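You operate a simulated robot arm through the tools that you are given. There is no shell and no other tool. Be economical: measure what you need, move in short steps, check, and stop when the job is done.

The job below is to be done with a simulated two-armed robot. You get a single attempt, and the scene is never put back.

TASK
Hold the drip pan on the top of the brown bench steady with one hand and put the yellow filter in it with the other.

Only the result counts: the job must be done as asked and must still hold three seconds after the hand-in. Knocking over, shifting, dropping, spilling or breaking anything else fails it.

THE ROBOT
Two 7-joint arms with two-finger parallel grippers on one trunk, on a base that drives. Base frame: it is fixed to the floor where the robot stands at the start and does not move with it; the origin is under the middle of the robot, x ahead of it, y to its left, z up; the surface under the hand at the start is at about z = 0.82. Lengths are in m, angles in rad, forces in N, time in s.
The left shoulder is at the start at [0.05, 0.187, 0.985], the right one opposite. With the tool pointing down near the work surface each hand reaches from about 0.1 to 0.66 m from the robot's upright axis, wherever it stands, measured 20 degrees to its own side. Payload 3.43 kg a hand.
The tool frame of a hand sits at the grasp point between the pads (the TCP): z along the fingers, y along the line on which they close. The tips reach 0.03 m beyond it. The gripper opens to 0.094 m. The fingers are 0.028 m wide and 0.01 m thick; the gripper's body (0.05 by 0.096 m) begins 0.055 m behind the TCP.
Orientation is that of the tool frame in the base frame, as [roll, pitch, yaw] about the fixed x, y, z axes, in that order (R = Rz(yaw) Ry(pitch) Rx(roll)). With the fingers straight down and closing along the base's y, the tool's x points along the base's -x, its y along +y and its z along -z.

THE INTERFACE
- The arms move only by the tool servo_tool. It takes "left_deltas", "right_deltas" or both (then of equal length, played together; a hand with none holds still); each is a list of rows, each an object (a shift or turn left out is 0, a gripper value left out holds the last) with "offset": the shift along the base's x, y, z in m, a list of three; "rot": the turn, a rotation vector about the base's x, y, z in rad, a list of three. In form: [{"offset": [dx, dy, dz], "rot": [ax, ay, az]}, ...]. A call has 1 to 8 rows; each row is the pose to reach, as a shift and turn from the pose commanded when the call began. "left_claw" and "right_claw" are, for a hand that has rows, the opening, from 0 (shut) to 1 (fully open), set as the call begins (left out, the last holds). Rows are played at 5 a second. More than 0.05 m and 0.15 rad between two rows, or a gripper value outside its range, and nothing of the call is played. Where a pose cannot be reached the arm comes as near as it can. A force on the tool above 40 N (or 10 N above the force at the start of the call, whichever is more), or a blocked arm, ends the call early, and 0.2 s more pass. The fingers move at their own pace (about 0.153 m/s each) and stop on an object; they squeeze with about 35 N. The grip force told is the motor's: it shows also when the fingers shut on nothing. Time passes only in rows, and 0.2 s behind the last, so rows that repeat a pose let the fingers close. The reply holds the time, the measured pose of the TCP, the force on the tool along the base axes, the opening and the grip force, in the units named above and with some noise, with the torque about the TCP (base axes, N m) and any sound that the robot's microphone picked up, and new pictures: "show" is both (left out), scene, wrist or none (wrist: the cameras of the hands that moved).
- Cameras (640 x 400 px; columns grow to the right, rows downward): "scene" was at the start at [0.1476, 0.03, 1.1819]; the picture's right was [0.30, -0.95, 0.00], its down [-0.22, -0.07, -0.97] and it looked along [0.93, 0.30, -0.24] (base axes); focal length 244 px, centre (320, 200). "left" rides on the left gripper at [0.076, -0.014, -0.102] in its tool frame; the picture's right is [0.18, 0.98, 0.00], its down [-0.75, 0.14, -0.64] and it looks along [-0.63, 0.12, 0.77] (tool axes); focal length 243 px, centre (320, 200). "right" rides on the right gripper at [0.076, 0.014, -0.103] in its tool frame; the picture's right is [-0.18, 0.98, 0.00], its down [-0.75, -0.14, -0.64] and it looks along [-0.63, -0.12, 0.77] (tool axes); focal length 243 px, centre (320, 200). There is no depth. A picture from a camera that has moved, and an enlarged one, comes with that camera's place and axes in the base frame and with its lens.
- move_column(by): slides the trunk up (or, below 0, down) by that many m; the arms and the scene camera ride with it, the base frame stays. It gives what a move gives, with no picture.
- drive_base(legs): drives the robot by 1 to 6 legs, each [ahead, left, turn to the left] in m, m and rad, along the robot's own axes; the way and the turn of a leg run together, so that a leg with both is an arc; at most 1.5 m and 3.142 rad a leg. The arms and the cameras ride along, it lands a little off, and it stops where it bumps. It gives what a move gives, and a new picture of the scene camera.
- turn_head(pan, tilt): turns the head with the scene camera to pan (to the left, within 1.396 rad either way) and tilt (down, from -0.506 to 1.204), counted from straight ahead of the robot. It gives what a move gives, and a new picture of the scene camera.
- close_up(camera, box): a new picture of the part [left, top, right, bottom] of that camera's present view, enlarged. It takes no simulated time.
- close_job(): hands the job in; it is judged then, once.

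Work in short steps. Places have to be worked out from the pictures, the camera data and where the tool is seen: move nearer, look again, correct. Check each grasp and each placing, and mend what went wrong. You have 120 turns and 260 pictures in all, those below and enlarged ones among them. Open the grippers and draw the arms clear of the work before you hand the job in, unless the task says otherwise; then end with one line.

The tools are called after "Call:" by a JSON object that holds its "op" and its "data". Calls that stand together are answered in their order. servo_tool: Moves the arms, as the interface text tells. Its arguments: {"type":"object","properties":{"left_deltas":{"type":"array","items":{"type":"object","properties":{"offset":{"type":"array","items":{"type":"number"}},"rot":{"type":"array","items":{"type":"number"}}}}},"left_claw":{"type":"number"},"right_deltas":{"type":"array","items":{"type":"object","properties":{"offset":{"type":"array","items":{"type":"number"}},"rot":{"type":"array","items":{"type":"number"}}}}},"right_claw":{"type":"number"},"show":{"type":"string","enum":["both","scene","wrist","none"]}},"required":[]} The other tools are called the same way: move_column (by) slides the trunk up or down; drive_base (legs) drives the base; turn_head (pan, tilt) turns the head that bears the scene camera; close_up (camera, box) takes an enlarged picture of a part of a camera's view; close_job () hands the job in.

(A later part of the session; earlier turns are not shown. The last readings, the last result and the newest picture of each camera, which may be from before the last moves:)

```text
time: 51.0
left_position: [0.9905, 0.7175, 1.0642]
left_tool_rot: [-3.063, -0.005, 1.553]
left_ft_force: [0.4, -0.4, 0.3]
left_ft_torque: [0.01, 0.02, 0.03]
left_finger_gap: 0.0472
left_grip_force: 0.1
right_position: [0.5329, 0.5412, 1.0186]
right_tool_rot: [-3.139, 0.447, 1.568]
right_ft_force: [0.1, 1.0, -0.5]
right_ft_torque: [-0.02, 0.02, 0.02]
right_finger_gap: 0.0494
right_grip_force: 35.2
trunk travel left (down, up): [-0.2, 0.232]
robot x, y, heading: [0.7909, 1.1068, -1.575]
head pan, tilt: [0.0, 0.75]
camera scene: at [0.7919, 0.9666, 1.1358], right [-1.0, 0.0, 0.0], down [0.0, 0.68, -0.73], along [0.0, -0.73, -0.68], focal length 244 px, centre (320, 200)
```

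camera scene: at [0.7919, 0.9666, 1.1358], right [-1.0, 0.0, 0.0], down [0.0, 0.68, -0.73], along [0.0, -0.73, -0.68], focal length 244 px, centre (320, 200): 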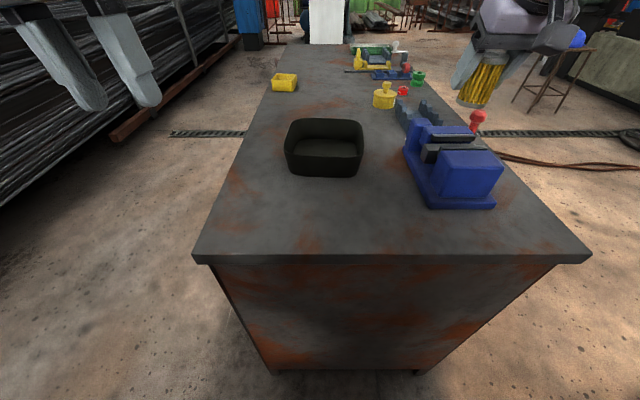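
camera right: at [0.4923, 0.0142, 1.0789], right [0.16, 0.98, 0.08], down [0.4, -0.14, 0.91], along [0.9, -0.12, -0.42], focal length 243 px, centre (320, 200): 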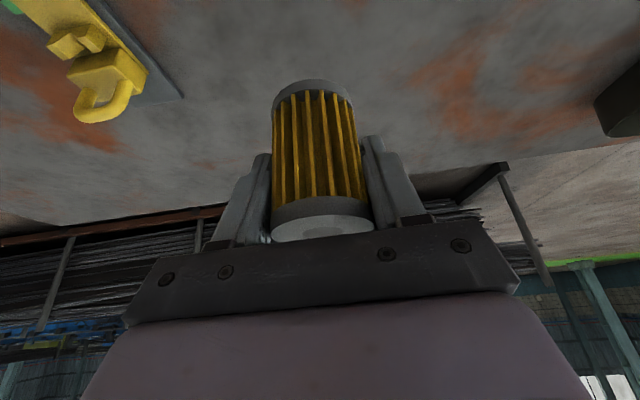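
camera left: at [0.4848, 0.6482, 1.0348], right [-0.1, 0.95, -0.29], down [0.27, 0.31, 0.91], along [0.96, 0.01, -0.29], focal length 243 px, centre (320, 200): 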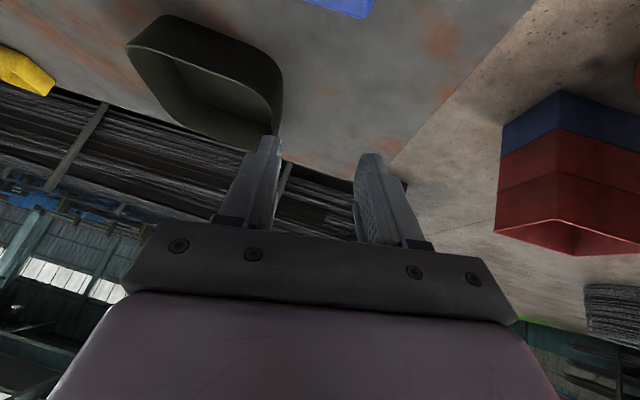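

I now face the pan from the bench end and both hands can reach it. I'll bring the left hand toward the pan's +x wall with a slight forward tilt and an outward lean, opening at half.

Call:
{"op": "servo_tool", "data": {"left_deltas": [{"offset": [-0.02, -0.032, -0.01], "rot": [-0.06, 0.034, 0]}, {"offset": [-0.04, -0.065, -0.02], "rot": [-0.12, 0.068, 0]}, {"offset": [-0.06, -0.098, -0.035], "rot": [-0.18, 0.102, 0]}, {"offset": [-0.08, -0.13, -0.055], "rot": [-0.24, 0.136, 0]}, {"offset": [-0.1, -0.162, -0.08], "rot": [-0.3, 0.17, 0]}], "left_claw": 0.5}}

Call:
{"op": "close_up", "data": {"camera": "scene", "box": [240, 90, 400, 190]}}

```text
time: 52.2
left_position: [0.9347, 0.5887, 0.9969]
left_tool_rot: [-2.906, 0.279, 1.577]
left_ft_force: [0.0, 0.5, -0.2]
left_ft_torque: [-0.01, -0.04, 0.02]
left_finger_gap: 0.0469
left_grip_force: 0.0
left hand out of reach, approached as far as the arm can: row 3, 4, 5
right_position: [0.5319, 0.542, 1.0196]
right_tool_rot: [-3.14, 0.447, 1.568]
right_ft_force: [1.2, 0.1, -0.9]
right_ft_torque: [-0.01, 0.0, -0.03]
right_finger_gap: 0.0493
right_grip_force: 35.1
trunk travel left (down, up): [-0.2, 0.232]
robot x, y, heading: [0.7931, 1.1047, -1.573]
head pan, tilt: [0.0, 0.75]
camera scene: at [0.7917, 0.967, 1.1359], right [-1.0, 0.0, 0.0], down [0.0, 0.68, -0.73], along [0.0, -0.73, -0.68], focal length 244 px, centre (320, 200)
camera left: at [0.9436, 0.6913, 1.0758], right [0.96, 0.12, -0.27], down [0.29, -0.56, 0.77], along [-0.06, -0.82, -0.57], focal length 243 px, centre (320, 200)
```

scene: 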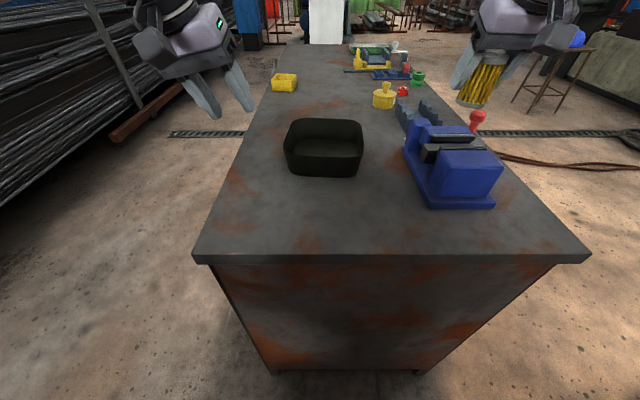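
left: 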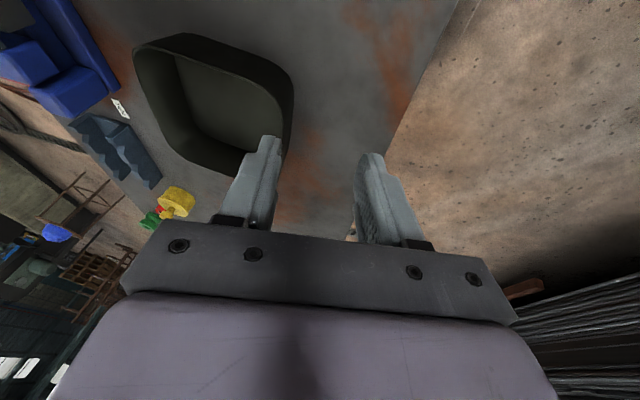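

```text
4.00 times, centred on (320, 140) of scene
camera zoom: at [0.7917, 0.967, 1.1359], right [-1.0, 0.0, 0.0], down [0.0, 0.68, -0.73], along [0.0, -0.73, -0.68], focal length 975 px, centre (320, 440)
```

zoom: 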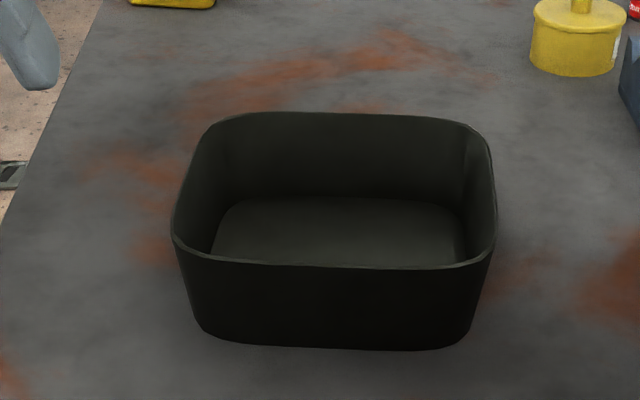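

The left arm again stops at the same relative place, apparently because the hand is high. The stated reach is for near-surface poses, so I'll lower the hand, staying outside the pan, and see if it gets further.

Call:
{"op": "servo_tool", "data": {"left_deltas": [{"offset": [0.03, 0.02, -0.03]}, {"offset": [0.035, 0.01, -0.065]}]}}

```text
time: 52.8
left_position: [0.9675, 0.5989, 0.9325]
left_tool_rot: [-2.892, 0.298, 1.58]
left_ft_force: [-0.1, -0.5, -0.8]
left_ft_torque: [0.02, -0.05, 0.01]
left_finger_gap: 0.0469
left_grip_force: 0.1
right_position: [0.5312, 0.5418, 1.0194]
right_tool_rot: [-3.139, 0.447, 1.569]
right_ft_force: [0.7, 0.6, -0.6]
right_ft_torque: [-0.03, 0.0, 0.01]
right_finger_gap: 0.0496
right_grip_force: 34.6
trunk travel left (down, up): [-0.2, 0.232]
robot x, y, heading: [0.7919, 1.1043, -1.573]
head pan, tilt: [0.0, 0.75]
camera scene: at [0.7919, 0.9665, 1.1357], right [-1.0, 0.0, 0.0], down [0.0, 0.68, -0.73], along [0.0, -0.73, -0.68], focal length 244 px, centre (320, 200)
camera left: at [0.9775, 0.7025, 1.0098], right [0.95, 0.11, -0.29], down [0.3, -0.55, 0.78], along [-0.07, -0.83, -0.55], focal length 243 px, centre (320, 200)
```

scene: 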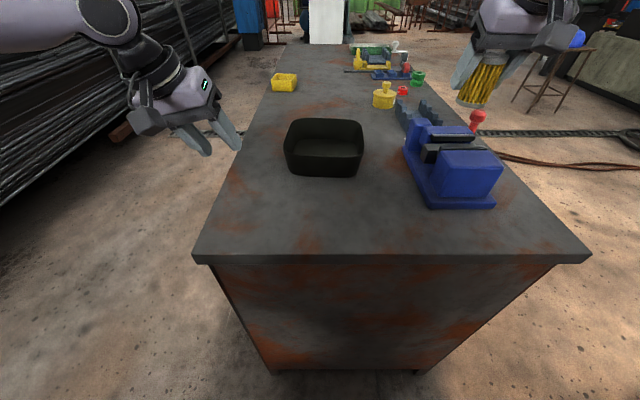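
left: 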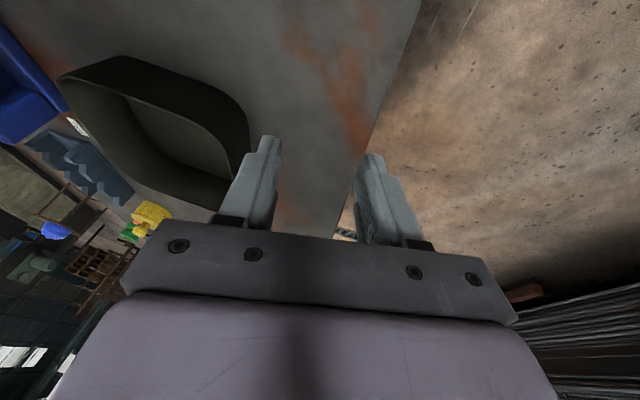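

That was reached, and the command tracks the measured pose. Now I'll move inward at this lower height; the fingertips stay about 3 cm above the rim.

Call:
{"op": "servo_tool", "data": {"left_deltas": [{"offset": [-0.035, -0.02, 0]}, {"offset": [-0.075, -0.045, 0]}], "show": "none"}}

```text
time: 53.4
left_position: [0.9205, 0.5783, 0.9312]
left_tool_rot: [-2.891, 0.299, 1.58]
left_ft_force: [0.1, 0.4, -0.2]
left_ft_torque: [-0.02, -0.04, 0.02]
left_finger_gap: 0.0474
left_grip_force: 0.1
left hand out of reach, approached as far as the arm can: row 2
right_position: [0.5321, 0.5413, 1.0209]
right_tool_rot: [-3.14, 0.445, 1.569]
right_ft_force: [0.2, -0.2, -0.8]
right_ft_torque: [-0.01, -0.02, -0.02]
right_finger_gap: 0.0495
right_grip_force: 35.4
trunk travel left (down, up): [-0.2, 0.232]
robot x, y, heading: [0.7984, 1.1024, -1.568]
head pan, tilt: [0.0, 0.75]
```

The bound looks like a joint limit rather than arm length. I'll test whether a yaw change of the tool frees it.

Call:
{"op": "servo_tool", "data": {"left_deltas": [{"rot": [0, 0, -0.14]}, {"rot": [0, 0, -0.28]}, {"offset": [-0.02, -0.02, 0], "rot": [0, 0, -0.28]}], "show": "none"}}

```text
time: 54.2
left_position: [0.9224, 0.5784, 0.9295]
left_tool_rot: [-2.893, 0.298, 1.295]
left_ft_force: [0.3, 0.1, -0.3]
left_ft_torque: [-0.01, 0.01, 0.01]
left_finger_gap: 0.0471
left_grip_force: 0.0
left hand out of reach, approached as far as the arm can: row 3
right_position: [0.5325, 0.5415, 1.0179]
right_tool_rot: [-3.141, 0.447, 1.57]
right_ft_force: [-0.7, 0.3, -0.9]
right_ft_torque: [-0.04, -0.01, -0.01]
right_finger_gap: 0.0493
right_grip_force: 35.1
trunk travel left (down, up): [-0.2, 0.232]
robot x, y, heading: [0.7916, 1.1034, -1.575]
head pan, tilt: [0.0, 0.75]
```

The stopping points fit a limit on wrist-to-shoulder distance (about 0.44 m), so a steeper forward tilt and a higher trunk should solve it. I'll raise the trunk 0.08, creep 0.02 toward the bench and shift 0.04 toward +x.

Call:
{"op": "move_column", "data": {"by": 0.08}}

Call:
{"op": "drive_base", "data": {"legs": [[0, 0.04, 0], [0.02, 0, 0]]}}

```text
time: 55.3
left_position: [0.9224, 0.5781, 1.009]
left_tool_rot: [-2.891, 0.299, 1.298]
left_ft_force: [-0.1, 0.5, 0.3]
left_ft_torque: [-0.02, -0.03, 0.01]
left_finger_gap: 0.0472
left_grip_force: 0.0
right_position: [0.5332, 0.543, 1.0988]
right_tool_rot: [-3.141, 0.448, 1.568]
right_ft_force: [0.1, 1.1, -2.6]
right_ft_torque: [-0.04, -0.04, -0.04]
right_finger_gap: 0.0493
right_grip_force: 34.9
trunk travel left (down, up): [-0.28, 0.152]
robot x, y, heading: [0.7887, 1.102, -1.571]
head pan, tilt: [0.0, 0.75]
```

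```text
time: 56.8
left_position: [0.9621, 0.5567, 1.01]
left_tool_rot: [-2.892, 0.298, 1.298]
left_ft_force: [0.7, -0.7, 0.4]
left_ft_torque: [0.0, 0.0, 0.01]
left_finger_gap: 0.0471
left_grip_force: 0.1
right_position: [0.5721, 0.5196, 1.0974]
right_tool_rot: [-3.14, 0.447, 1.569]
right_ft_force: [0.7, 0.0, -0.6]
right_ft_torque: [-0.03, 0.02, -0.02]
right_finger_gap: 0.0494
right_grip_force: 34.7
trunk travel left (down, up): [-0.28, 0.152]
robot x, y, heading: [0.8295, 1.0863, -1.575]
head pan, tilt: [0.0, 0.75]
camera scene: at [0.8314, 0.9456, 1.2156], right [-1.0, 0.0, 0.0], down [0.0, 0.68, -0.73], along [0.0, -0.73, -0.68], focal length 244 px, centre (320, 200)
```

scene: 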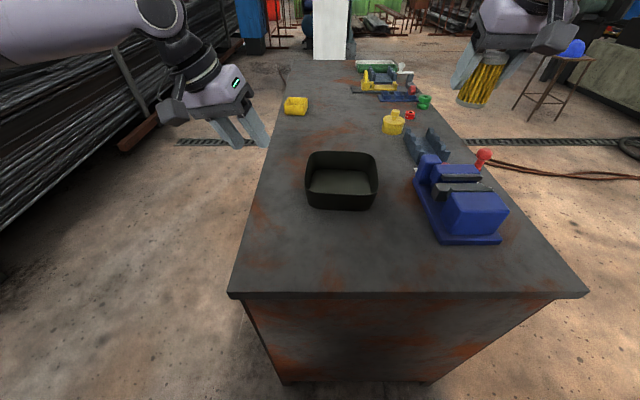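

I'm at (0.83, 1.086) with the trunk up. Now I'll square the left hand's yaw, then tilt it about 0.7 rad forward and bring it to a pre-grasp above the pan's +x wall.

Call:
{"op": "servo_tool", "data": {"left_deltas": [{"rot": [0, 0, 0.14]}, {"rot": [0, 0, 0.28]}, {"rot": [0, 0, 0.41]}], "show": "none"}}

Call:
{"op": "servo_tool", "data": {"left_deltas": [{"offset": [-0.005, 0.002, -0.015], "rot": [-0.13, 0, 0]}, {"offset": [-0.015, 0.004, -0.03], "rot": [-0.26, 0, 0]}, {"offset": [-0.04, 0.007, -0.05], "rot": [-0.4, 0, 0]}, {"offset": [-0.07, 0.007, -0.07], "rot": [-0.4, 0, 0]}]}}

Call:
{"op": "close_up", "data": {"camera": "scene", "box": [240, 110, 420, 222]}}

```text
time: 57.5
left_position: [0.9635, 0.5583, 1.0101]
left_tool_rot: [-2.893, 0.301, 1.711]
left_ft_force: [-0.1, 0.0, -0.5]
left_ft_torque: [0.01, 0.04, -0.03]
left_finger_gap: 0.0469
left_grip_force: 0.1
right_position: [0.5724, 0.5204, 1.0988]
right_tool_rot: [-3.14, 0.446, 1.568]
right_ft_force: [0.5, 0.1, -0.6]
right_ft_torque: [0.02, 0.01, 0.02]
right_finger_gap: 0.0496
right_grip_force: 34.6
trunk travel left (down, up): [-0.28, 0.152]
robot x, y, heading: [0.8286, 1.0869, -1.571]
head pan, tilt: [0.0, 0.75]
```

```text
time: 58.5
left_position: [0.9271, 0.5756, 0.9509]
left_tool_rot: [-2.82, 0.694, 1.743]
left_ft_force: [-0.3, -0.1, 0.4]
left_ft_torque: [-0.01, 0.02, -0.03]
left_finger_gap: 0.0469
left_grip_force: 0.1
left hand out of reach, approached as far as the arm can: row 3, 4
right_position: [0.5715, 0.5206, 1.099]
right_tool_rot: [-3.14, 0.446, 1.57]
right_ft_force: [1.1, -0.5, -1.1]
right_ft_torque: [0.0, -0.01, -0.02]
right_finger_gap: 0.0492
right_grip_force: 34.5
trunk travel left (down, up): [-0.28, 0.152]
robot x, y, heading: [0.8308, 1.0829, -1.565]
head pan, tilt: [0.0, 0.75]
camera scene: at [0.8314, 0.9462, 1.2157], right [-1.0, 0.0, 0.0], down [0.0, 0.68, -0.73], along [0.0, -0.73, -0.68], focal length 244 px, centre (320, 200)
camera left: at [0.9246, 0.7014, 0.9815], right [0.93, 0.1, -0.36], down [0.37, -0.16, 0.92], along [0.04, -0.98, -0.18], focal length 243 px, centre (320, 200)
```

scene: 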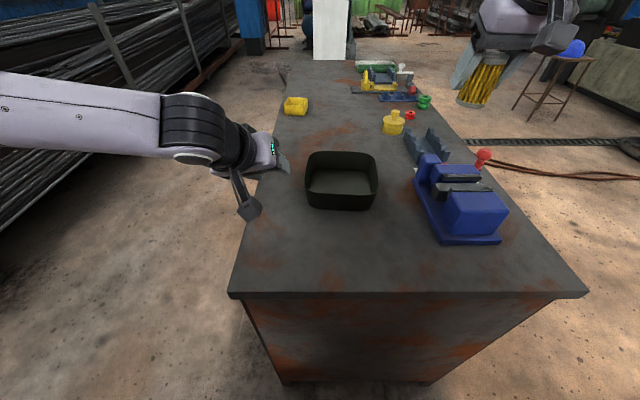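
left: 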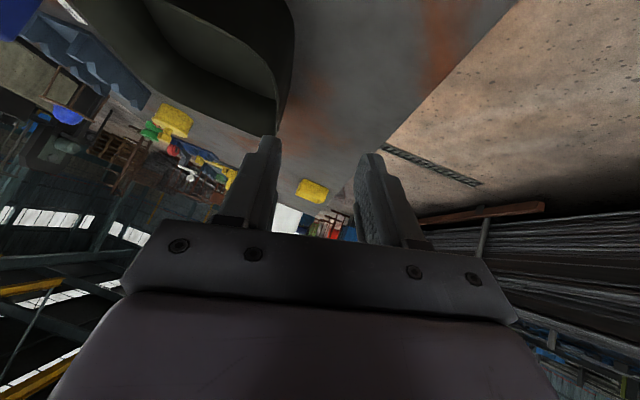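

```text
3.56 times, centred on (330, 166) of scene
camera zoom: at [0.8314, 0.9462, 1.2157], right [-1.0, 0.0, 0.0], down [0.0, 0.68, -0.73], along [0.0, -0.73, -0.68], focal length 867 px, centre (284, 321)
```

zoom: 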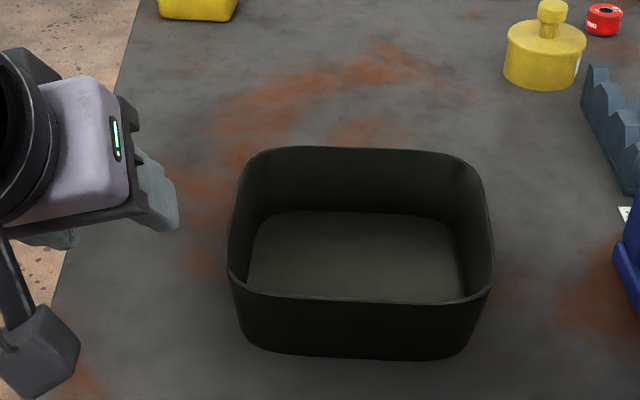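

The forearm is coming in from far outside, elbow out, which jams the wrist. I'll retract to a vertical pose close in and re-extend from nearer the centreline for a better elbow posture.

Call:
{"op": "servo_tool", "data": {"left_deltas": [{"offset": [0.01, 0.0, 0.04], "rot": [0.13, 0, 0]}, {"offset": [0.01, 0.03, 0.07], "rot": [0.26, 0, 0]}, {"offset": [0.01, 0.07, 0.1], "rot": [0.39, 0, 0]}, {"offset": [0.01, 0.11, 0.12], "rot": [0.52, 0, 0]}, {"offset": [0.0, 0.15, 0.13], "rot": [0.65, 0, 0]}], "show": "none"}}

Call:
{"op": "servo_tool", "data": {"left_deltas": [{"offset": [-0.045, 0, 0]}, {"offset": [-0.09, 0, 0]}, {"offset": [-0.12, 0, 0]}], "show": "scene"}}

```text
time: 59.8
left_position: [0.9269, 0.7266, 1.0799]
left_tool_rot: [-2.927, 0.048, 1.705]
left_ft_force: [-1.0, 0.9, -0.6]
left_ft_torque: [0.05, 0.0, -0.02]
left_finger_gap: 0.0471
left_grip_force: 0.1
right_position: [0.5722, 0.5211, 1.0985]
right_tool_rot: [-3.141, 0.448, 1.57]
right_ft_force: [-0.6, -0.9, -0.8]
right_ft_torque: [0.01, 0.01, -0.02]
right_finger_gap: 0.0494
right_grip_force: 34.7
trunk travel left (down, up): [-0.28, 0.152]
robot x, y, heading: [0.8336, 1.09, -1.572]
head pan, tilt: [0.0, 0.75]
```

```text
time: 60.5
left_position: [0.9161, 0.7292, 1.0729]
left_tool_rot: [-2.926, 0.052, 1.704]
left_ft_force: [0.0, -0.3, -0.2]
left_ft_torque: [0.03, 0.01, -0.03]
left_finger_gap: 0.0472
left_grip_force: 0.0
left hand out of reach, approached as far as the arm can: row 1, 2, 3
right_position: [0.5721, 0.5206, 1.0987]
right_tool_rot: [-3.138, 0.447, 1.568]
right_ft_force: [0.0, -0.4, -1.2]
right_ft_torque: [-0.03, 0.01, -0.02]
right_finger_gap: 0.0494
right_grip_force: 34.5
trunk travel left (down, up): [-0.28, 0.152]
robot x, y, heading: [0.8309, 1.0871, -1.575]
head pan, tilt: [0.0, 0.75]
camera scene: at [0.8314, 0.9464, 1.2158], right [-1.0, 0.0, 0.0], down [0.0, 0.68, -0.73], along [0.0, -0.73, -0.68], focal length 244 px, centre (320, 200)
```

scene: 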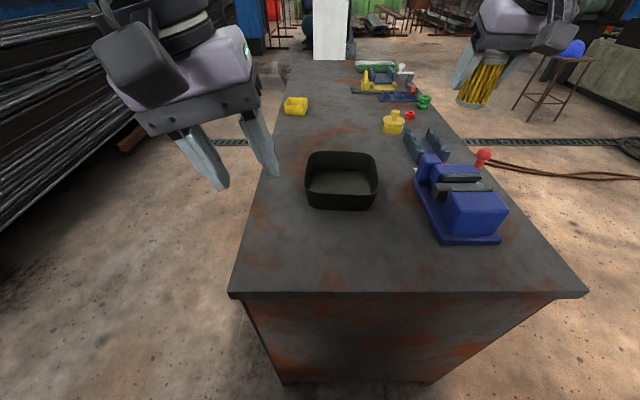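

The left arm seems bounded to about 11–14° off the robot's axis. I'll check how far inward the right hand can go at f≈0.57, well above the pan.

Call:
{"op": "servo_tool", "data": {"right_deltas": [{"offset": [0.045, 0, 0]}, {"offset": [0.09, 0, 0]}, {"offset": [0.13, 0, 0]}, {"offset": [0.17, 0, 0]}, {"offset": [0.21, 0, 0]}], "show": "scene"}}

```text
time: 61.8
left_position: [0.9165, 0.73, 1.0732]
left_tool_rot: [-2.925, 0.05, 1.704]
left_ft_force: [1.8, -0.3, 0.0]
left_ft_torque: [0.02, 0.01, -0.01]
left_finger_gap: 0.0472
left_grip_force: 0.1
right_position: [0.782, 0.5211, 1.099]
right_tool_rot: [-3.14, 0.446, 1.569]
right_ft_force: [-0.6, 0.5, -0.7]
right_ft_torque: [0.0, 0.0, -0.01]
right_finger_gap: 0.0494
right_grip_force: 35.1
trunk travel left (down, up): [-0.28, 0.152]
robot x, y, heading: [0.8329, 1.0829, -1.576]
head pan, tilt: [0.0, 0.75]
camera scene: at [0.832, 0.9463, 1.2157], right [-1.0, 0.0, 0.0], down [0.0, 0.68, -0.73], along [0.0, -0.73, -0.68], focal length 244 px, centre (320, 200)
```

scene: 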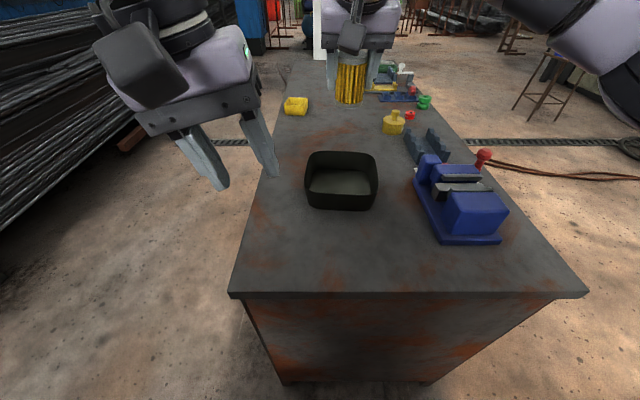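

The right arm reaches the centreline freely. I'll shift the robot about 0.09 toward −x so the pan's +x wall falls in the left arm's sector, then re-test the right hand above the pan.

Call:
{"op": "drive_base", "data": {"legs": [[0, -0.09, 0]]}}

Call:
{"op": "servo_tool", "data": {"right_deltas": [{"offset": [0.035, -0.01, 0]}, {"offset": [0.07, -0.02, -0.02]}, {"offset": [0.07, -0.02, -0.05]}], "show": "scene"}}

```text
time: 63.2
left_position: [0.8272, 0.7303, 1.0716]
left_tool_rot: [-2.927, 0.051, 1.703]
left_ft_force: [-0.7, -0.1, 0.2]
left_ft_torque: [0.01, -0.01, -0.01]
left_finger_gap: 0.0469
left_grip_force: 0.1
right_position: [0.6915, 0.5215, 1.0991]
right_tool_rot: [-3.141, 0.448, 1.568]
right_ft_force: [0.2, 0.0, -1.2]
right_ft_torque: [0.01, 0.02, 0.0]
right_finger_gap: 0.0492
right_grip_force: 34.7
trunk travel left (down, up): [-0.28, 0.152]
robot x, y, heading: [0.7455, 1.0928, -1.571]
head pan, tilt: [0.0, 0.75]
camera scene: at [0.7422, 0.9464, 1.2157], right [-1.0, 0.0, 0.0], down [0.0, 0.68, -0.73], along [0.0, -0.73, -0.68], focal length 244 px, centre (320, 200)
```

scene: 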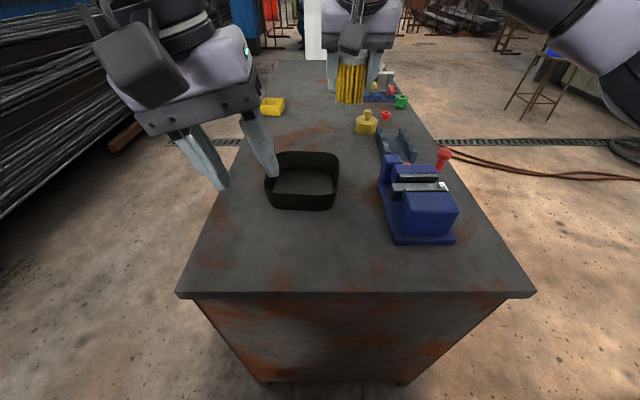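

```text
time: 64.0
left_position: [0.8256, 0.7295, 1.072]
left_tool_rot: [-2.926, 0.051, 1.701]
left_ft_force: [-0.6, 0.3, -0.3]
left_ft_torque: [0.02, -0.02, -0.02]
left_finger_gap: 0.0469
left_grip_force: 0.3
right_position: [0.7615, 0.4999, 1.0457]
right_tool_rot: [-3.141, 0.447, 1.567]
right_ft_force: [0.2, -0.6, -0.9]
right_ft_torque: [0.03, -0.01, -0.01]
right_finger_gap: 0.0492
right_grip_force: 34.9
trunk travel left (down, up): [-0.28, 0.152]
robot x, y, heading: [0.7401, 1.0865, -1.57]
head pan, tilt: [0.0, 0.75]
camera scene: at [0.7422, 0.9462, 1.2157], right [-1.0, 0.0, 0.0], down [0.0, 0.68, -0.73], along [0.0, -0.73, -0.68], focal length 244 px, centre (320, 200)
```

scene: 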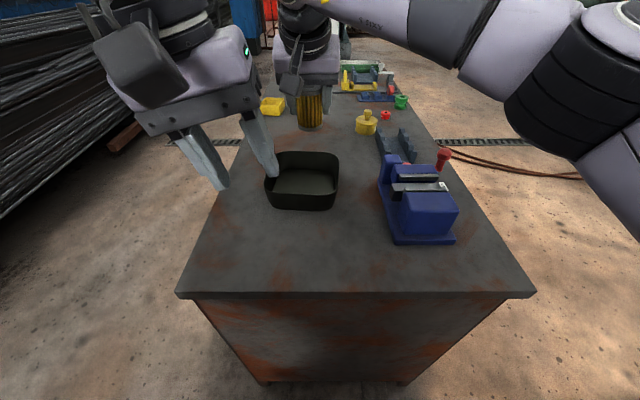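

The right arm can serve the pan from here. I'll park it slightly aside and bring the left hand to a pre-grasp above the +x wall, tilted about 0.4 and leaning outward.

Call:
{"op": "servo_tool", "data": {"right_deltas": [{"offset": [-0.045, 0, 0.01]}, {"offset": [-0.09, 0, 0.02]}, {"offset": [-0.1, 0, 0.02]}, {"offset": [-0.1, 0, 0.02]}, {"offset": [-0.1, 0, 0.02]}, {"offset": [-0.1, 0, 0.02]}], "left_deltas": [{"offset": [0.02, -0.01, -0.01], "rot": [-0.06, 0, 0]}, {"offset": [0.04, -0.04, -0.025], "rot": [-0.12, 0, 0]}, {"offset": [0.06, -0.075, -0.045], "rot": [-0.18, 0, 0]}, {"offset": [0.06, -0.11, -0.07], "rot": [-0.24, 0, 0]}, {"offset": [0.06, -0.143, -0.095], "rot": [-0.3, 0, 0]}, {"offset": [0.06, -0.173, -0.12], "rot": [-0.35, 0, 0]}]}}

Call:
{"op": "close_up", "data": {"camera": "scene", "box": [200, 110, 380, 222]}}

```text
time: 65.4
left_position: [0.8855, 0.5565, 0.9518]
left_tool_rot: [-2.878, 0.397, 1.714]
left_ft_force: [0.3, -0.3, -0.2]
left_ft_torque: [0.01, 0.0, 0.0]
left_finger_gap: 0.0471
left_grip_force: 0.1
right_position: [0.6612, 0.5034, 1.0694]
right_tool_rot: [-3.139, 0.446, 1.569]
right_ft_force: [-0.1, -0.3, -1.3]
right_ft_torque: [-0.03, 0.02, 0.0]
right_finger_gap: 0.0494
right_grip_force: 34.5
trunk travel left (down, up): [-0.28, 0.152]
robot x, y, heading: [0.7439, 1.0915, -1.573]
head pan, tilt: [0.0, 0.75]
camera scene: at [0.7426, 0.946, 1.2157], right [-1.0, 0.0, 0.0], down [0.0, 0.68, -0.73], along [0.0, -0.73, -0.68], focal length 244 px, centre (320, 200)
camera right: at [0.6755, 0.6177, 1.1273], right [0.98, -0.17, 0.08], down [-0.14, -0.4, 0.9], along [-0.12, -0.9, -0.42], focal length 243 px, centre (320, 200)
camera left: at [0.8832, 0.6676, 1.0176], right [0.93, 0.2, -0.31], down [0.37, -0.42, 0.83], along [0.04, -0.88, -0.47], focal length 243 px, centre (320, 200)
```

scene: 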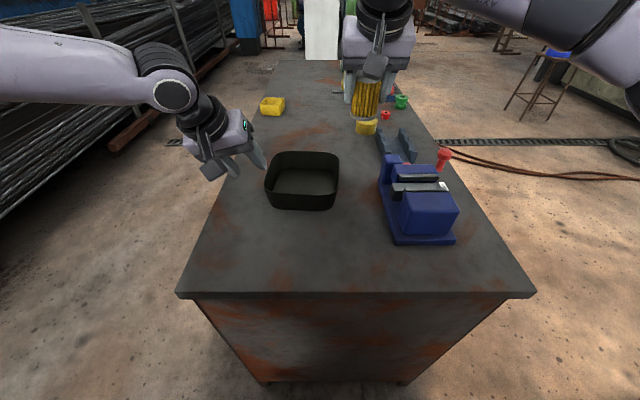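
right: 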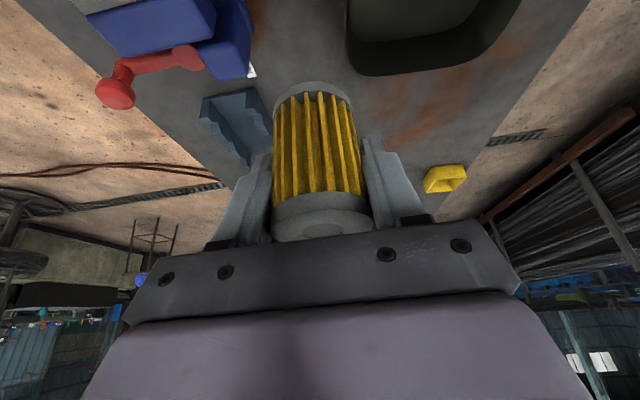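
left: 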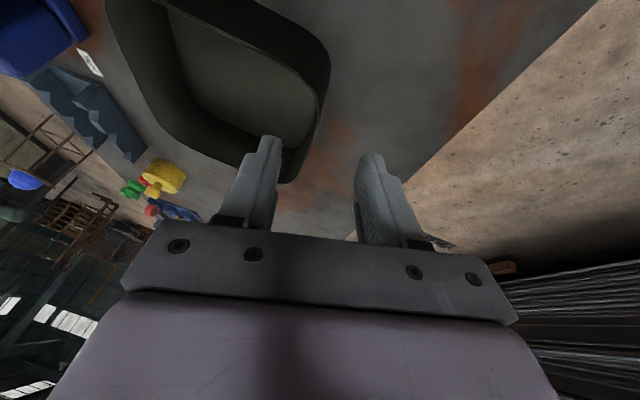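

```text
3.56 times, centred on (290, 166) of scene
camera zoom: at [0.7426, 0.946, 1.2157], right [-1.0, 0.0, 0.0], down [0.0, 0.68, -0.73], along [0.0, -0.73, -0.68], focal length 867 px, centre (427, 321)
```

zoom: 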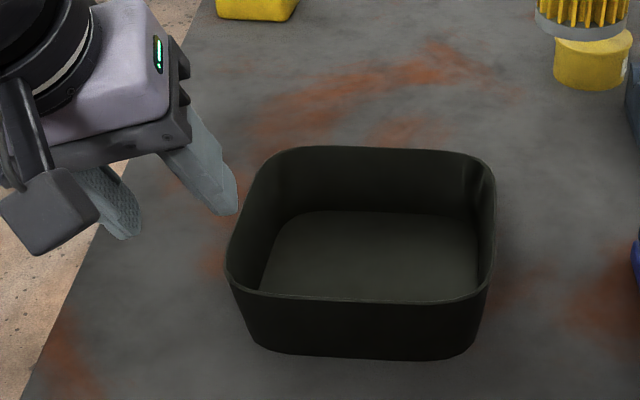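

The pre-grasp was reached cleanly, and the rim of the +x wall (x≈0.869) lies between the fingers. I'll lower so they straddle the wall.

Call:
{"op": "servo_tool", "data": {"left_deltas": [{"offset": [-0.006, -0.014, -0.028]}, {"offset": [-0.012, -0.028, -0.056]}, {"offset": [-0.016, -0.04, -0.082]}]}}

Call:
{"op": "close_up", "data": {"camera": "scene", "box": [200, 110, 380, 222]}}

```text
time: 66.3
left_position: [0.8944, 0.5354, 0.8995]
left_tool_rot: [-2.851, 0.426, 1.723]
left_ft_force: [-0.5, 0.6, 13.2]
left_ft_torque: [-0.02, 0.43, -0.09]
left_finger_gap: 0.0497
left_grip_force: 1.7
left hand out of reach, approached as far as the arm can: row 2, 3
right_position: [0.6615, 0.5035, 1.0689]
right_tool_rot: [-3.14, 0.447, 1.569]
right_ft_force: [-0.6, -0.3, -1.9]
right_ft_torque: [0.0, 0.01, 0.01]
right_finger_gap: 0.0494
right_grip_force: 35.4
trunk travel left (down, up): [-0.28, 0.152]
robot x, y, heading: [0.7399, 1.0856, -1.573]
head pan, tilt: [0.0, 0.75]
stopped in row 3 (left hand): the force on the tool passed its limit at 45 N (the readings are from after the stop); the commanded pose is now the measured one
camera scene: at [0.7425, 0.9473, 1.2158], right [-1.0, 0.0, 0.0], down [0.0, 0.68, -0.73], along [0.0, -0.73, -0.68], focal length 244 px, centre (320, 200)
camera left: at [0.8928, 0.6486, 0.9628], right [0.92, 0.19, -0.33], down [0.38, -0.4, 0.83], along [0.03, -0.9, -0.44], focal length 243 px, centre (320, 200)
```

scene: 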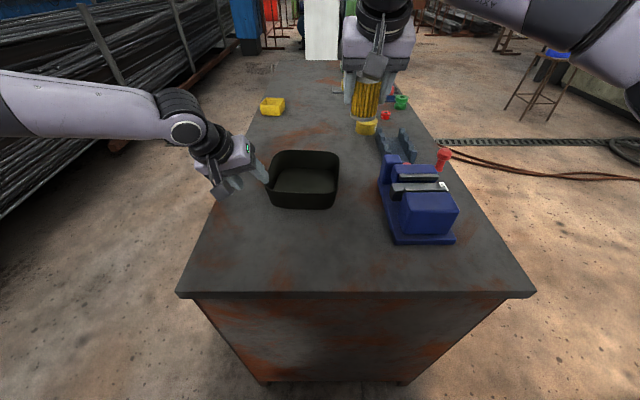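
left: 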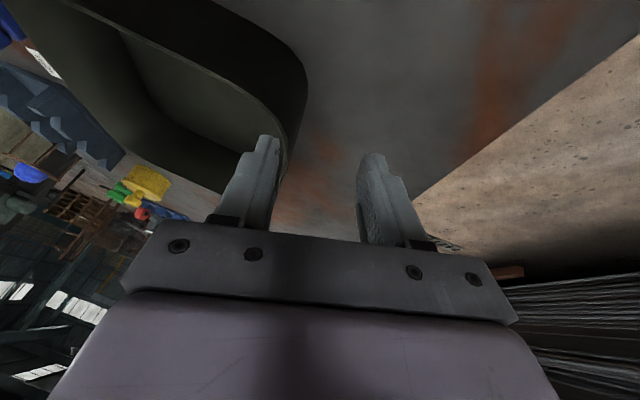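

```text
3.56 times, centred on (290, 166) of scene
camera zoom: at [0.7425, 0.9473, 1.2158], right [-1.0, 0.0, 0.0], down [0.0, 0.68, -0.73], along [0.0, -0.73, -0.68], focal length 867 px, centre (427, 321)
```

zoom: 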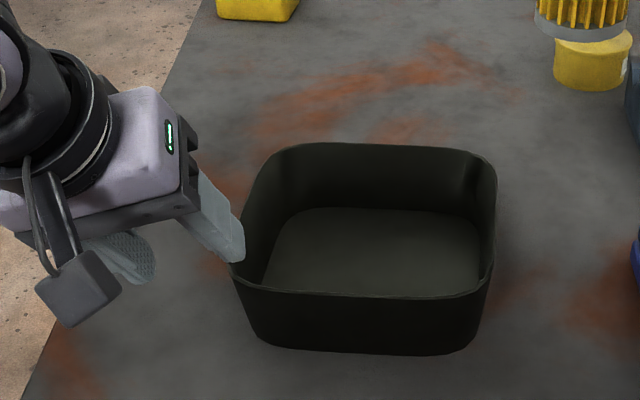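

The arm hit its limit mid-descent and the inner finger touched the rim. I'll lift straight off, then shift the robot further toward −x so the left arm has margin.

Call:
{"op": "servo_tool", "data": {"left_deltas": [{"offset": [0.0, 0.005, 0.03]}, {"offset": [0.0, 0.012, 0.065]}], "show": "none"}}

Call:
{"op": "drive_base", "data": {"legs": [[0, -0.06, 0]]}}

Call:
{"op": "close_up", "data": {"camera": "scene", "box": [180, 110, 360, 222]}}

```text
time: 66.9
left_position: [0.8954, 0.5494, 0.9589]
left_tool_rot: [-2.859, 0.416, 1.72]
left_ft_force: [0.1, 0.5, -0.1]
left_ft_torque: [-0.01, 0.02, -0.01]
left_finger_gap: 0.0469
left_grip_force: 0.1
right_position: [0.6616, 0.504, 1.0682]
right_tool_rot: [-3.139, 0.446, 1.57]
right_ft_force: [0.6, 0.0, -1.8]
right_ft_torque: [0.0, -0.02, 0.01]
right_finger_gap: 0.0497
right_grip_force: 34.7
trunk travel left (down, up): [-0.28, 0.152]
robot x, y, heading: [0.7455, 1.0871, -1.573]
head pan, tilt: [0.0, 0.75]
```

```text
time: 68.2
left_position: [0.833, 0.5494, 0.9603]
left_tool_rot: [-2.857, 0.417, 1.719]
left_ft_force: [-0.5, -0.7, 0.1]
left_ft_torque: [0.01, -0.01, 0.01]
left_finger_gap: 0.0468
left_grip_force: 0.0
right_position: [0.6011, 0.5036, 1.0675]
right_tool_rot: [-3.141, 0.446, 1.57]
right_ft_force: [-1.2, -0.1, -1.2]
right_ft_torque: [0.04, -0.01, 0.03]
right_finger_gap: 0.0492
right_grip_force: 34.8
trunk travel left (down, up): [-0.28, 0.152]
robot x, y, heading: [0.6768, 1.0853, -1.57]
head pan, tilt: [0.0, 0.75]
camera scene: at [0.6814, 0.9467, 1.2157], right [-1.0, 0.0, 0.0], down [0.0, 0.68, -0.73], along [0.0, -0.73, -0.68], focal length 244 px, centre (320, 200)
```

scene: 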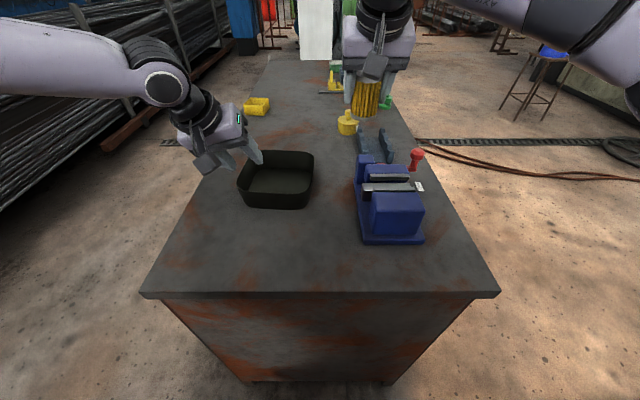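

```text
3.56 times, centred on (270, 166) of scene
camera zoom: at [0.6814, 0.9467, 1.2157], right [-1.0, 0.0, 0.0], down [0.0, 0.68, -0.73], along [0.0, -0.73, -0.68], focal length 867 px, centre (498, 321)
```

zoom: 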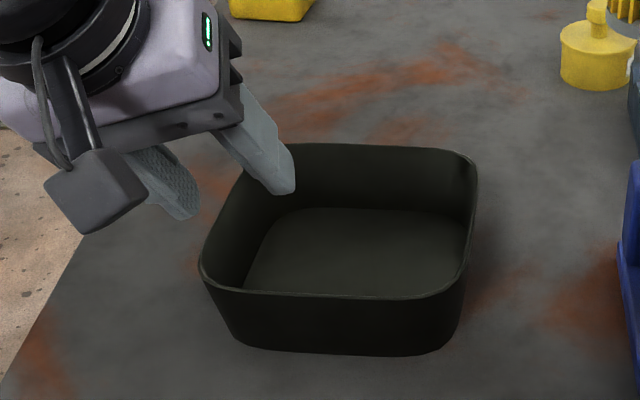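

The pan is still at x 0.70–0.869, y 0.385–0.556. I'll move the left hand to its pre-grasp, then test that the right hand can reach low over the pan from here.

Call:
{"op": "servo_tool", "data": {"left_deltas": [{"offset": [0.03, 0.005, 0.0]}, {"offset": [0.056, 0.006, -0.005]}], "show": "none"}}

Call:
{"op": "servo_tool", "data": {"right_deltas": [{"offset": [0.04, 0, -0.02]}, {"offset": [0.08, 0, -0.03]}, {"offset": [0.12, -0.005, -0.05]}, {"offset": [0.153, -0.01, -0.08]}, {"offset": [0.153, -0.01, -0.105]}]}}

Call:
{"op": "close_up", "data": {"camera": "scene", "box": [180, 110, 360, 222]}}

```text
time: 68.8
left_position: [0.8914, 0.555, 0.9532]
left_tool_rot: [-2.858, 0.415, 1.72]
left_ft_force: [0.9, -0.1, 0.2]
left_ft_torque: [0.02, 0.01, -0.02]
left_finger_gap: 0.047
left_grip_force: 0.1
right_position: [0.6002, 0.5035, 1.0683]
right_tool_rot: [-3.141, 0.448, 1.57]
right_ft_force: [-0.3, 1.1, -1.3]
right_ft_torque: [0.06, -0.03, -0.02]
right_finger_gap: 0.0493
right_grip_force: 34.7
trunk travel left (down, up): [-0.28, 0.152]
robot x, y, heading: [0.6793, 1.0855, -1.572]
head pan, tilt: [0.0, 0.75]
```

```text
time: 70.0
left_position: [0.8898, 0.5552, 0.9547]
left_tool_rot: [-2.857, 0.415, 1.719]
left_ft_force: [0.0, 0.4, 0.7]
left_ft_torque: [0.03, -0.05, 0.01]
left_finger_gap: 0.0472
left_grip_force: 0.1
right_position: [0.7542, 0.493, 0.9634]
right_tool_rot: [-3.14, 0.447, 1.568]
right_ft_force: [0.0, -1.2, -1.3]
right_ft_torque: [-0.01, -0.01, -0.03]
right_finger_gap: 0.0496
right_grip_force: 35.0
trunk travel left (down, up): [-0.28, 0.152]
robot x, y, heading: [0.6854, 1.0862, -1.577]
head pan, tilt: [0.0, 0.75]
camera scene: at [0.6815, 0.9466, 1.2158], right [-1.0, 0.0, 0.0], down [0.0, 0.68, -0.73], along [0.0, -0.73, -0.68], focal length 244 px, centre (320, 200)
camera right: at [0.7687, 0.6072, 1.0223], right [0.98, -0.17, 0.08], down [-0.14, -0.4, 0.9], along [-0.12, -0.9, -0.42], focal length 243 px, centre (320, 200)
```

scene: 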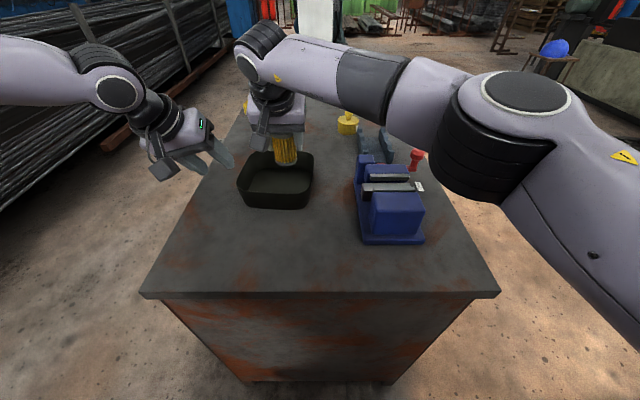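
right: 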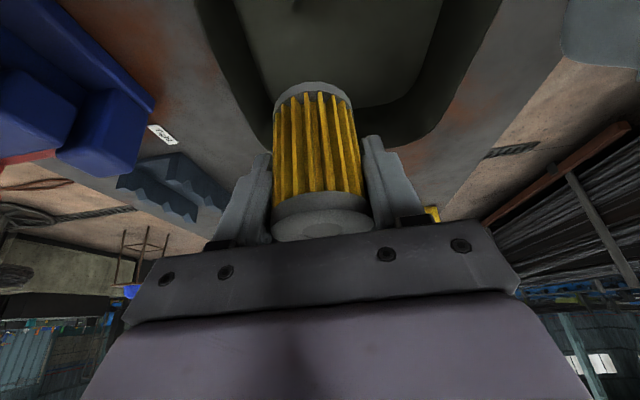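

```text
3.56 times, centred on (270, 166) of scene
camera zoom: at [0.6815, 0.9466, 1.2158], right [-1.0, 0.0, 0.0], down [0.0, 0.68, -0.73], along [0.0, -0.73, -0.68], focal length 867 px, centre (498, 321)
```

zoom: 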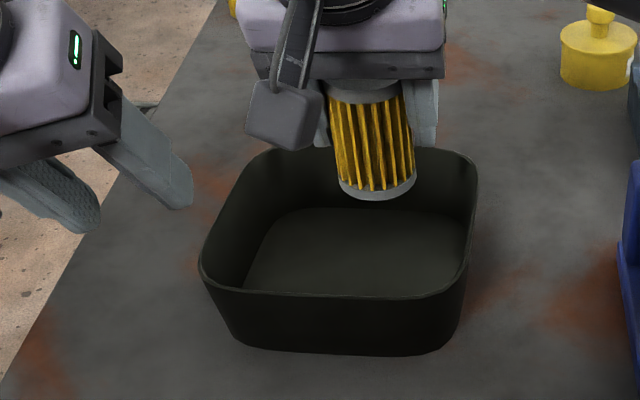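

The right hand reaches here with the filter above the pan, so it will wait. Now I'll lower the left hand over the +x wall.

Call:
{"op": "servo_tool", "data": {"left_deltas": [{"offset": [-0.01, -0.014, -0.02]}, {"offset": [-0.018, -0.024, -0.042]}], "show": "wrist"}}

Call:
{"op": "close_up", "data": {"camera": "scene", "box": [180, 110, 360, 222]}}

```text
time: 70.5
left_position: [0.8722, 0.5313, 0.9111]
left_tool_rot: [-2.857, 0.415, 1.719]
left_ft_force: [0.5, -0.3, -0.2]
left_ft_torque: [0.02, 0.0, -0.01]
left_finger_gap: 0.047
left_grip_force: 0.0
right_position: [0.755, 0.4924, 0.9643]
right_tool_rot: [-3.139, 0.447, 1.569]
right_ft_force: [0.2, 1.2, -1.5]
right_ft_torque: [-0.02, -0.01, 0.0]
right_finger_gap: 0.0489
right_grip_force: 35.3
trunk travel left (down, up): [-0.28, 0.152]
robot x, y, heading: [0.6843, 1.087, -1.575]
head pan, tilt: [0.0, 0.75]
camera left: at [0.8698, 0.644, 0.9747], right [0.92, 0.2, -0.33], down [0.38, -0.4, 0.83], along [0.03, -0.89, -0.45], focal length 243 px, centre (320, 200)
```

left: 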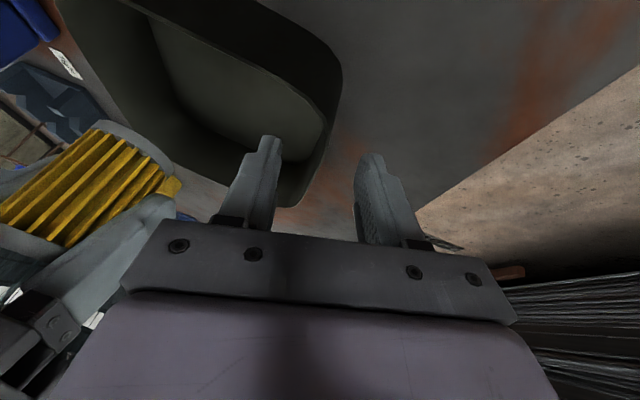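

```text
3.56 times, centred on (270, 166) of scene
camera zoom: at [0.6816, 0.9465, 1.2157], right [-1.0, 0.0, 0.0], down [0.0, 0.68, -0.73], along [0.0, -0.73, -0.68], focal length 867 px, centre (498, 321)
```

zoom: 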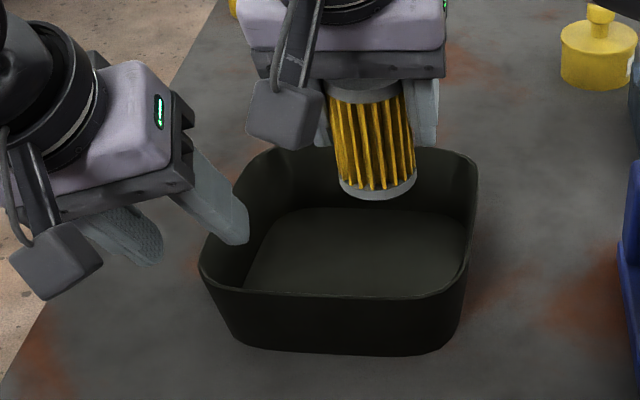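

The inner finger is inside the pan and the outer one outside. I'll lower the last 4 cm.

Call:
{"op": "servo_tool", "data": {"left_deltas": [{"offset": [-0.001, -0.007, -0.02]}, {"offset": [-0.002, -0.014, -0.041]}], "show": "wrist"}}

Call:
{"op": "close_up", "data": {"camera": "scene", "box": [180, 110, 360, 222]}}

```text
time: 71.2
left_position: [0.8704, 0.5184, 0.8699]
left_tool_rot: [-2.857, 0.417, 1.72]
left_ft_force: [0.4, 0.8, -0.9]
left_ft_torque: [-0.01, -0.04, 0.0]
left_finger_gap: 0.047
left_grip_force: 0.0
right_position: [0.7529, 0.493, 0.9634]
right_tool_rot: [-3.139, 0.447, 1.57]
right_ft_force: [0.7, -1.1, 0.0]
right_ft_torque: [0.0, -0.01, 0.04]
right_finger_gap: 0.0494
right_grip_force: 34.9
trunk travel left (down, up): [-0.28, 0.152]
robot x, y, heading: [0.678, 1.0871, -1.576]
head pan, tilt: [0.0, 0.75]
camera left: at [0.8676, 0.6307, 0.9342], right [0.92, 0.2, -0.33], down [0.38, -0.4, 0.83], along [0.03, -0.89, -0.45], focal length 243 px, centre (320, 200)
```

left: 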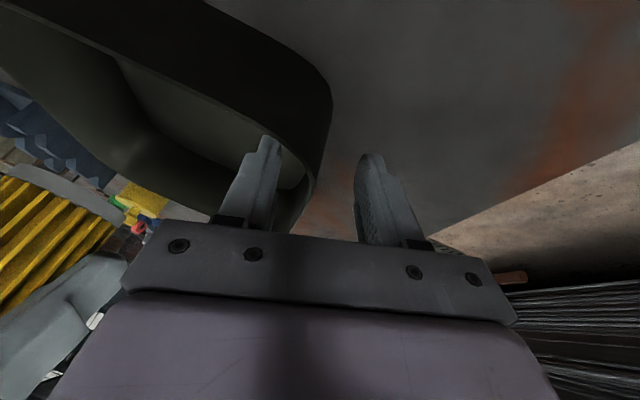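

```text
3.56 times, centred on (270, 166) of scene
camera zoom: at [0.6818, 0.9465, 1.2157], right [-1.0, 0.0, 0.0], down [0.0, 0.68, -0.73], along [0.0, -0.73, -0.68], focal length 867 px, centre (498, 321)
```

zoom: 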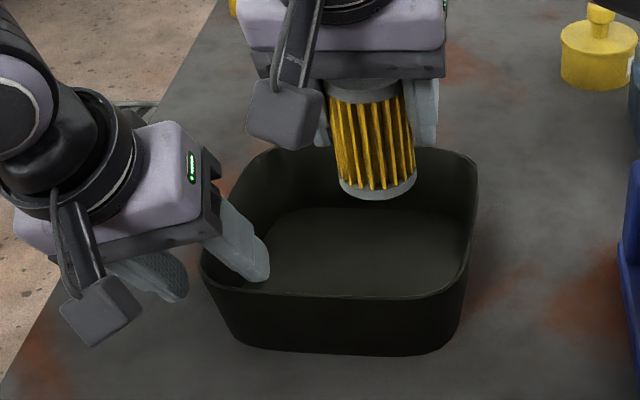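

The fingers straddle the wall with no contact force. Closing the left gripper on it.

Call:
{"op": "servo_tool", "data": {"left_deltas": [{}, {}, {}], "left_claw": 0, "show": "wrist"}}

Call:
{"op": "close_up", "data": {"camera": "scene", "box": [180, 110, 360, 222]}}

```text
time: 72.0
left_position: [0.8704, 0.5181, 0.8708]
left_tool_rot: [-2.857, 0.418, 1.719]
left_ft_force: [-1.1, 0.3, 2.8]
left_ft_torque: [0.22, -0.17, 0.0]
left_finger_gap: 0.0075
left_grip_force: 35.4
right_position: [0.7549, 0.4924, 0.9647]
right_tool_rot: [-3.14, 0.447, 1.57]
right_ft_force: [-0.3, 0.1, -0.2]
right_ft_torque: [0.0, 0.0, -0.02]
right_finger_gap: 0.0494
right_grip_force: 34.6
trunk travel left (down, up): [-0.28, 0.152]
robot x, y, heading: [0.6803, 1.0848, -1.573]
head pan, tilt: [0.0, 0.75]
camera left: at [0.8673, 0.631, 0.9348], right [0.92, 0.2, -0.33], down [0.38, -0.4, 0.83], along [0.03, -0.89, -0.45], focal length 243 px, centre (320, 200)
```

left: 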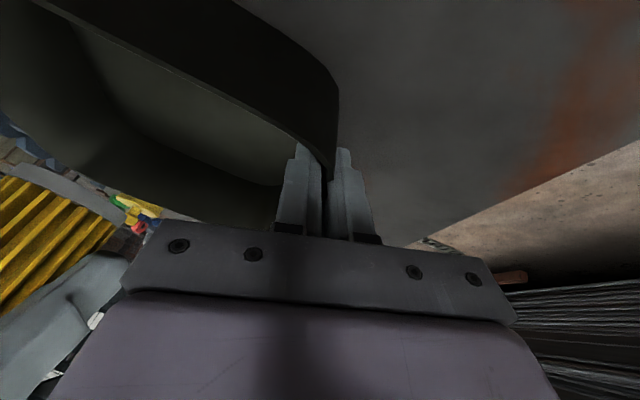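

```text
3.56 times, centred on (270, 166) of scene
camera zoom: at [0.6814, 0.9469, 1.2158], right [-1.0, 0.0, 0.0], down [0.0, 0.68, -0.73], along [0.0, -0.73, -0.68], focal length 867 px, centre (498, 321)
```

zoom: 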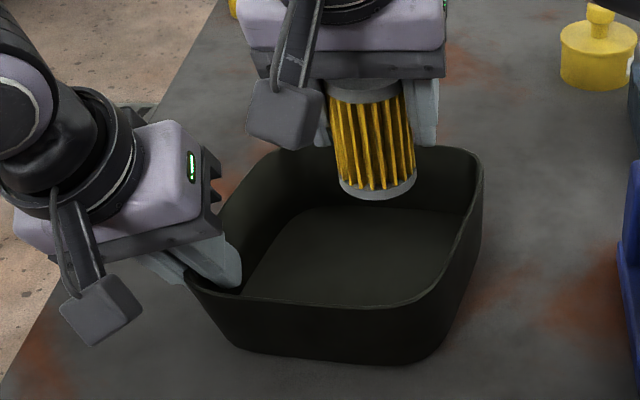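

The wall is held (gap 7.5 mm, 35 N); the pan turned a few degrees to align with the pads. With the left hand holding still, I'll lower the filter into the pan.

Call:
{"op": "servo_tool", "data": {"right_deltas": [{"offset": [0.004, -0.012, -0.03]}, {"offset": [0.007, -0.018, -0.06]}, {"offset": [0.007, -0.018, -0.08]}]}}

Call:
{"op": "close_up", "data": {"camera": "scene", "box": [180, 110, 360, 222]}}

```text
time: 73.0
left_position: [0.8678, 0.5185, 0.8711]
left_tool_rot: [-2.851, 0.416, 1.72]
left_ft_force: [-6.1, -4.7, 0.0]
left_ft_torque: [0.14, -0.27, 0.15]
left_finger_gap: 0.0077
left_grip_force: 35.4
right_position: [0.7349, 0.4591, 0.8906]
right_tool_rot: [3.134, 0.456, 1.516]
right_ft_force: [6.0, 5.6, -1.5]
right_ft_torque: [0.1, -0.16, -0.01]
right_finger_gap: 0.0496
right_grip_force: 34.7
trunk travel left (down, up): [-0.28, 0.152]
robot x, y, heading: [0.6835, 1.0859, -1.577]
head pan, tilt: [0.0, 0.75]
stopped in row 3 (right hand): the arm was blocked; the commanded pose is now the measured one
camera scene: at [0.6817, 0.9466, 1.2156], right [-1.0, 0.0, 0.0], down [0.0, 0.68, -0.73], along [0.0, -0.73, -0.68], focal length 244 px, centre (320, 200)
camera right: at [0.7535, 0.5731, 0.9491], right [0.97, -0.21, 0.09], down [-0.17, -0.38, 0.91], along [-0.16, -0.9, -0.41], focal length 243 px, centre (320, 200)
```

scene: 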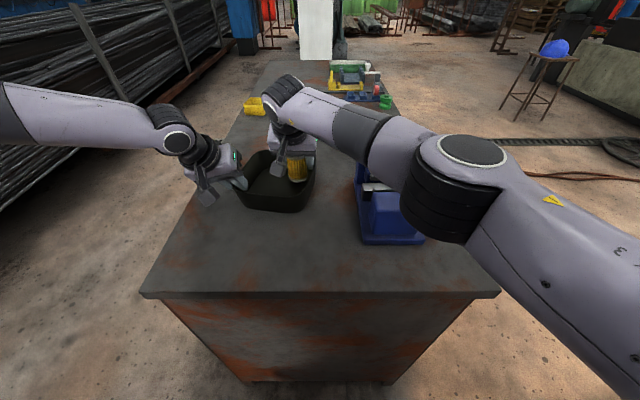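
right: 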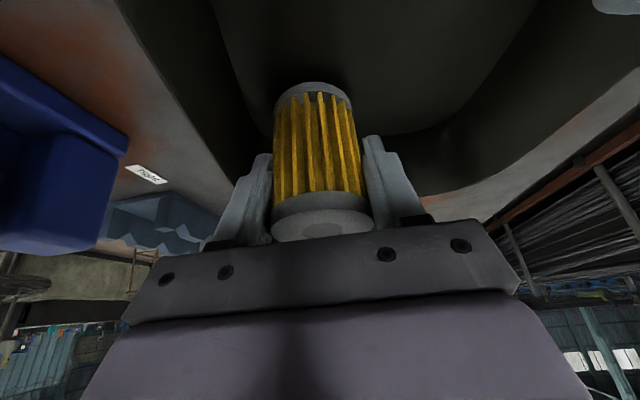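

```text
3.56 times, centred on (270, 166) of scene
camera zoom: at [0.6817, 0.9466, 1.2156], right [-1.0, 0.0, 0.0], down [0.0, 0.68, -0.73], along [0.0, -0.73, -0.68], focal length 867 px, centre (498, 321)
```

zoom: 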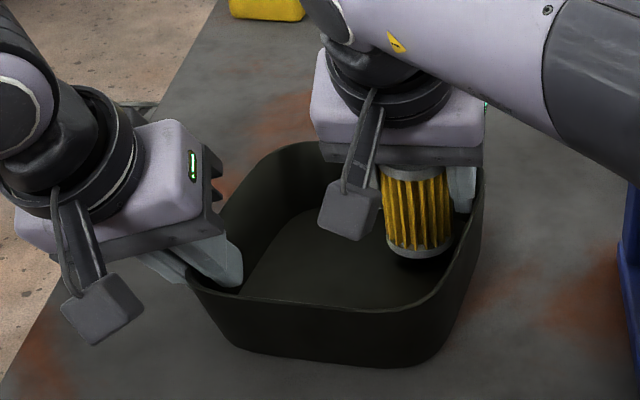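

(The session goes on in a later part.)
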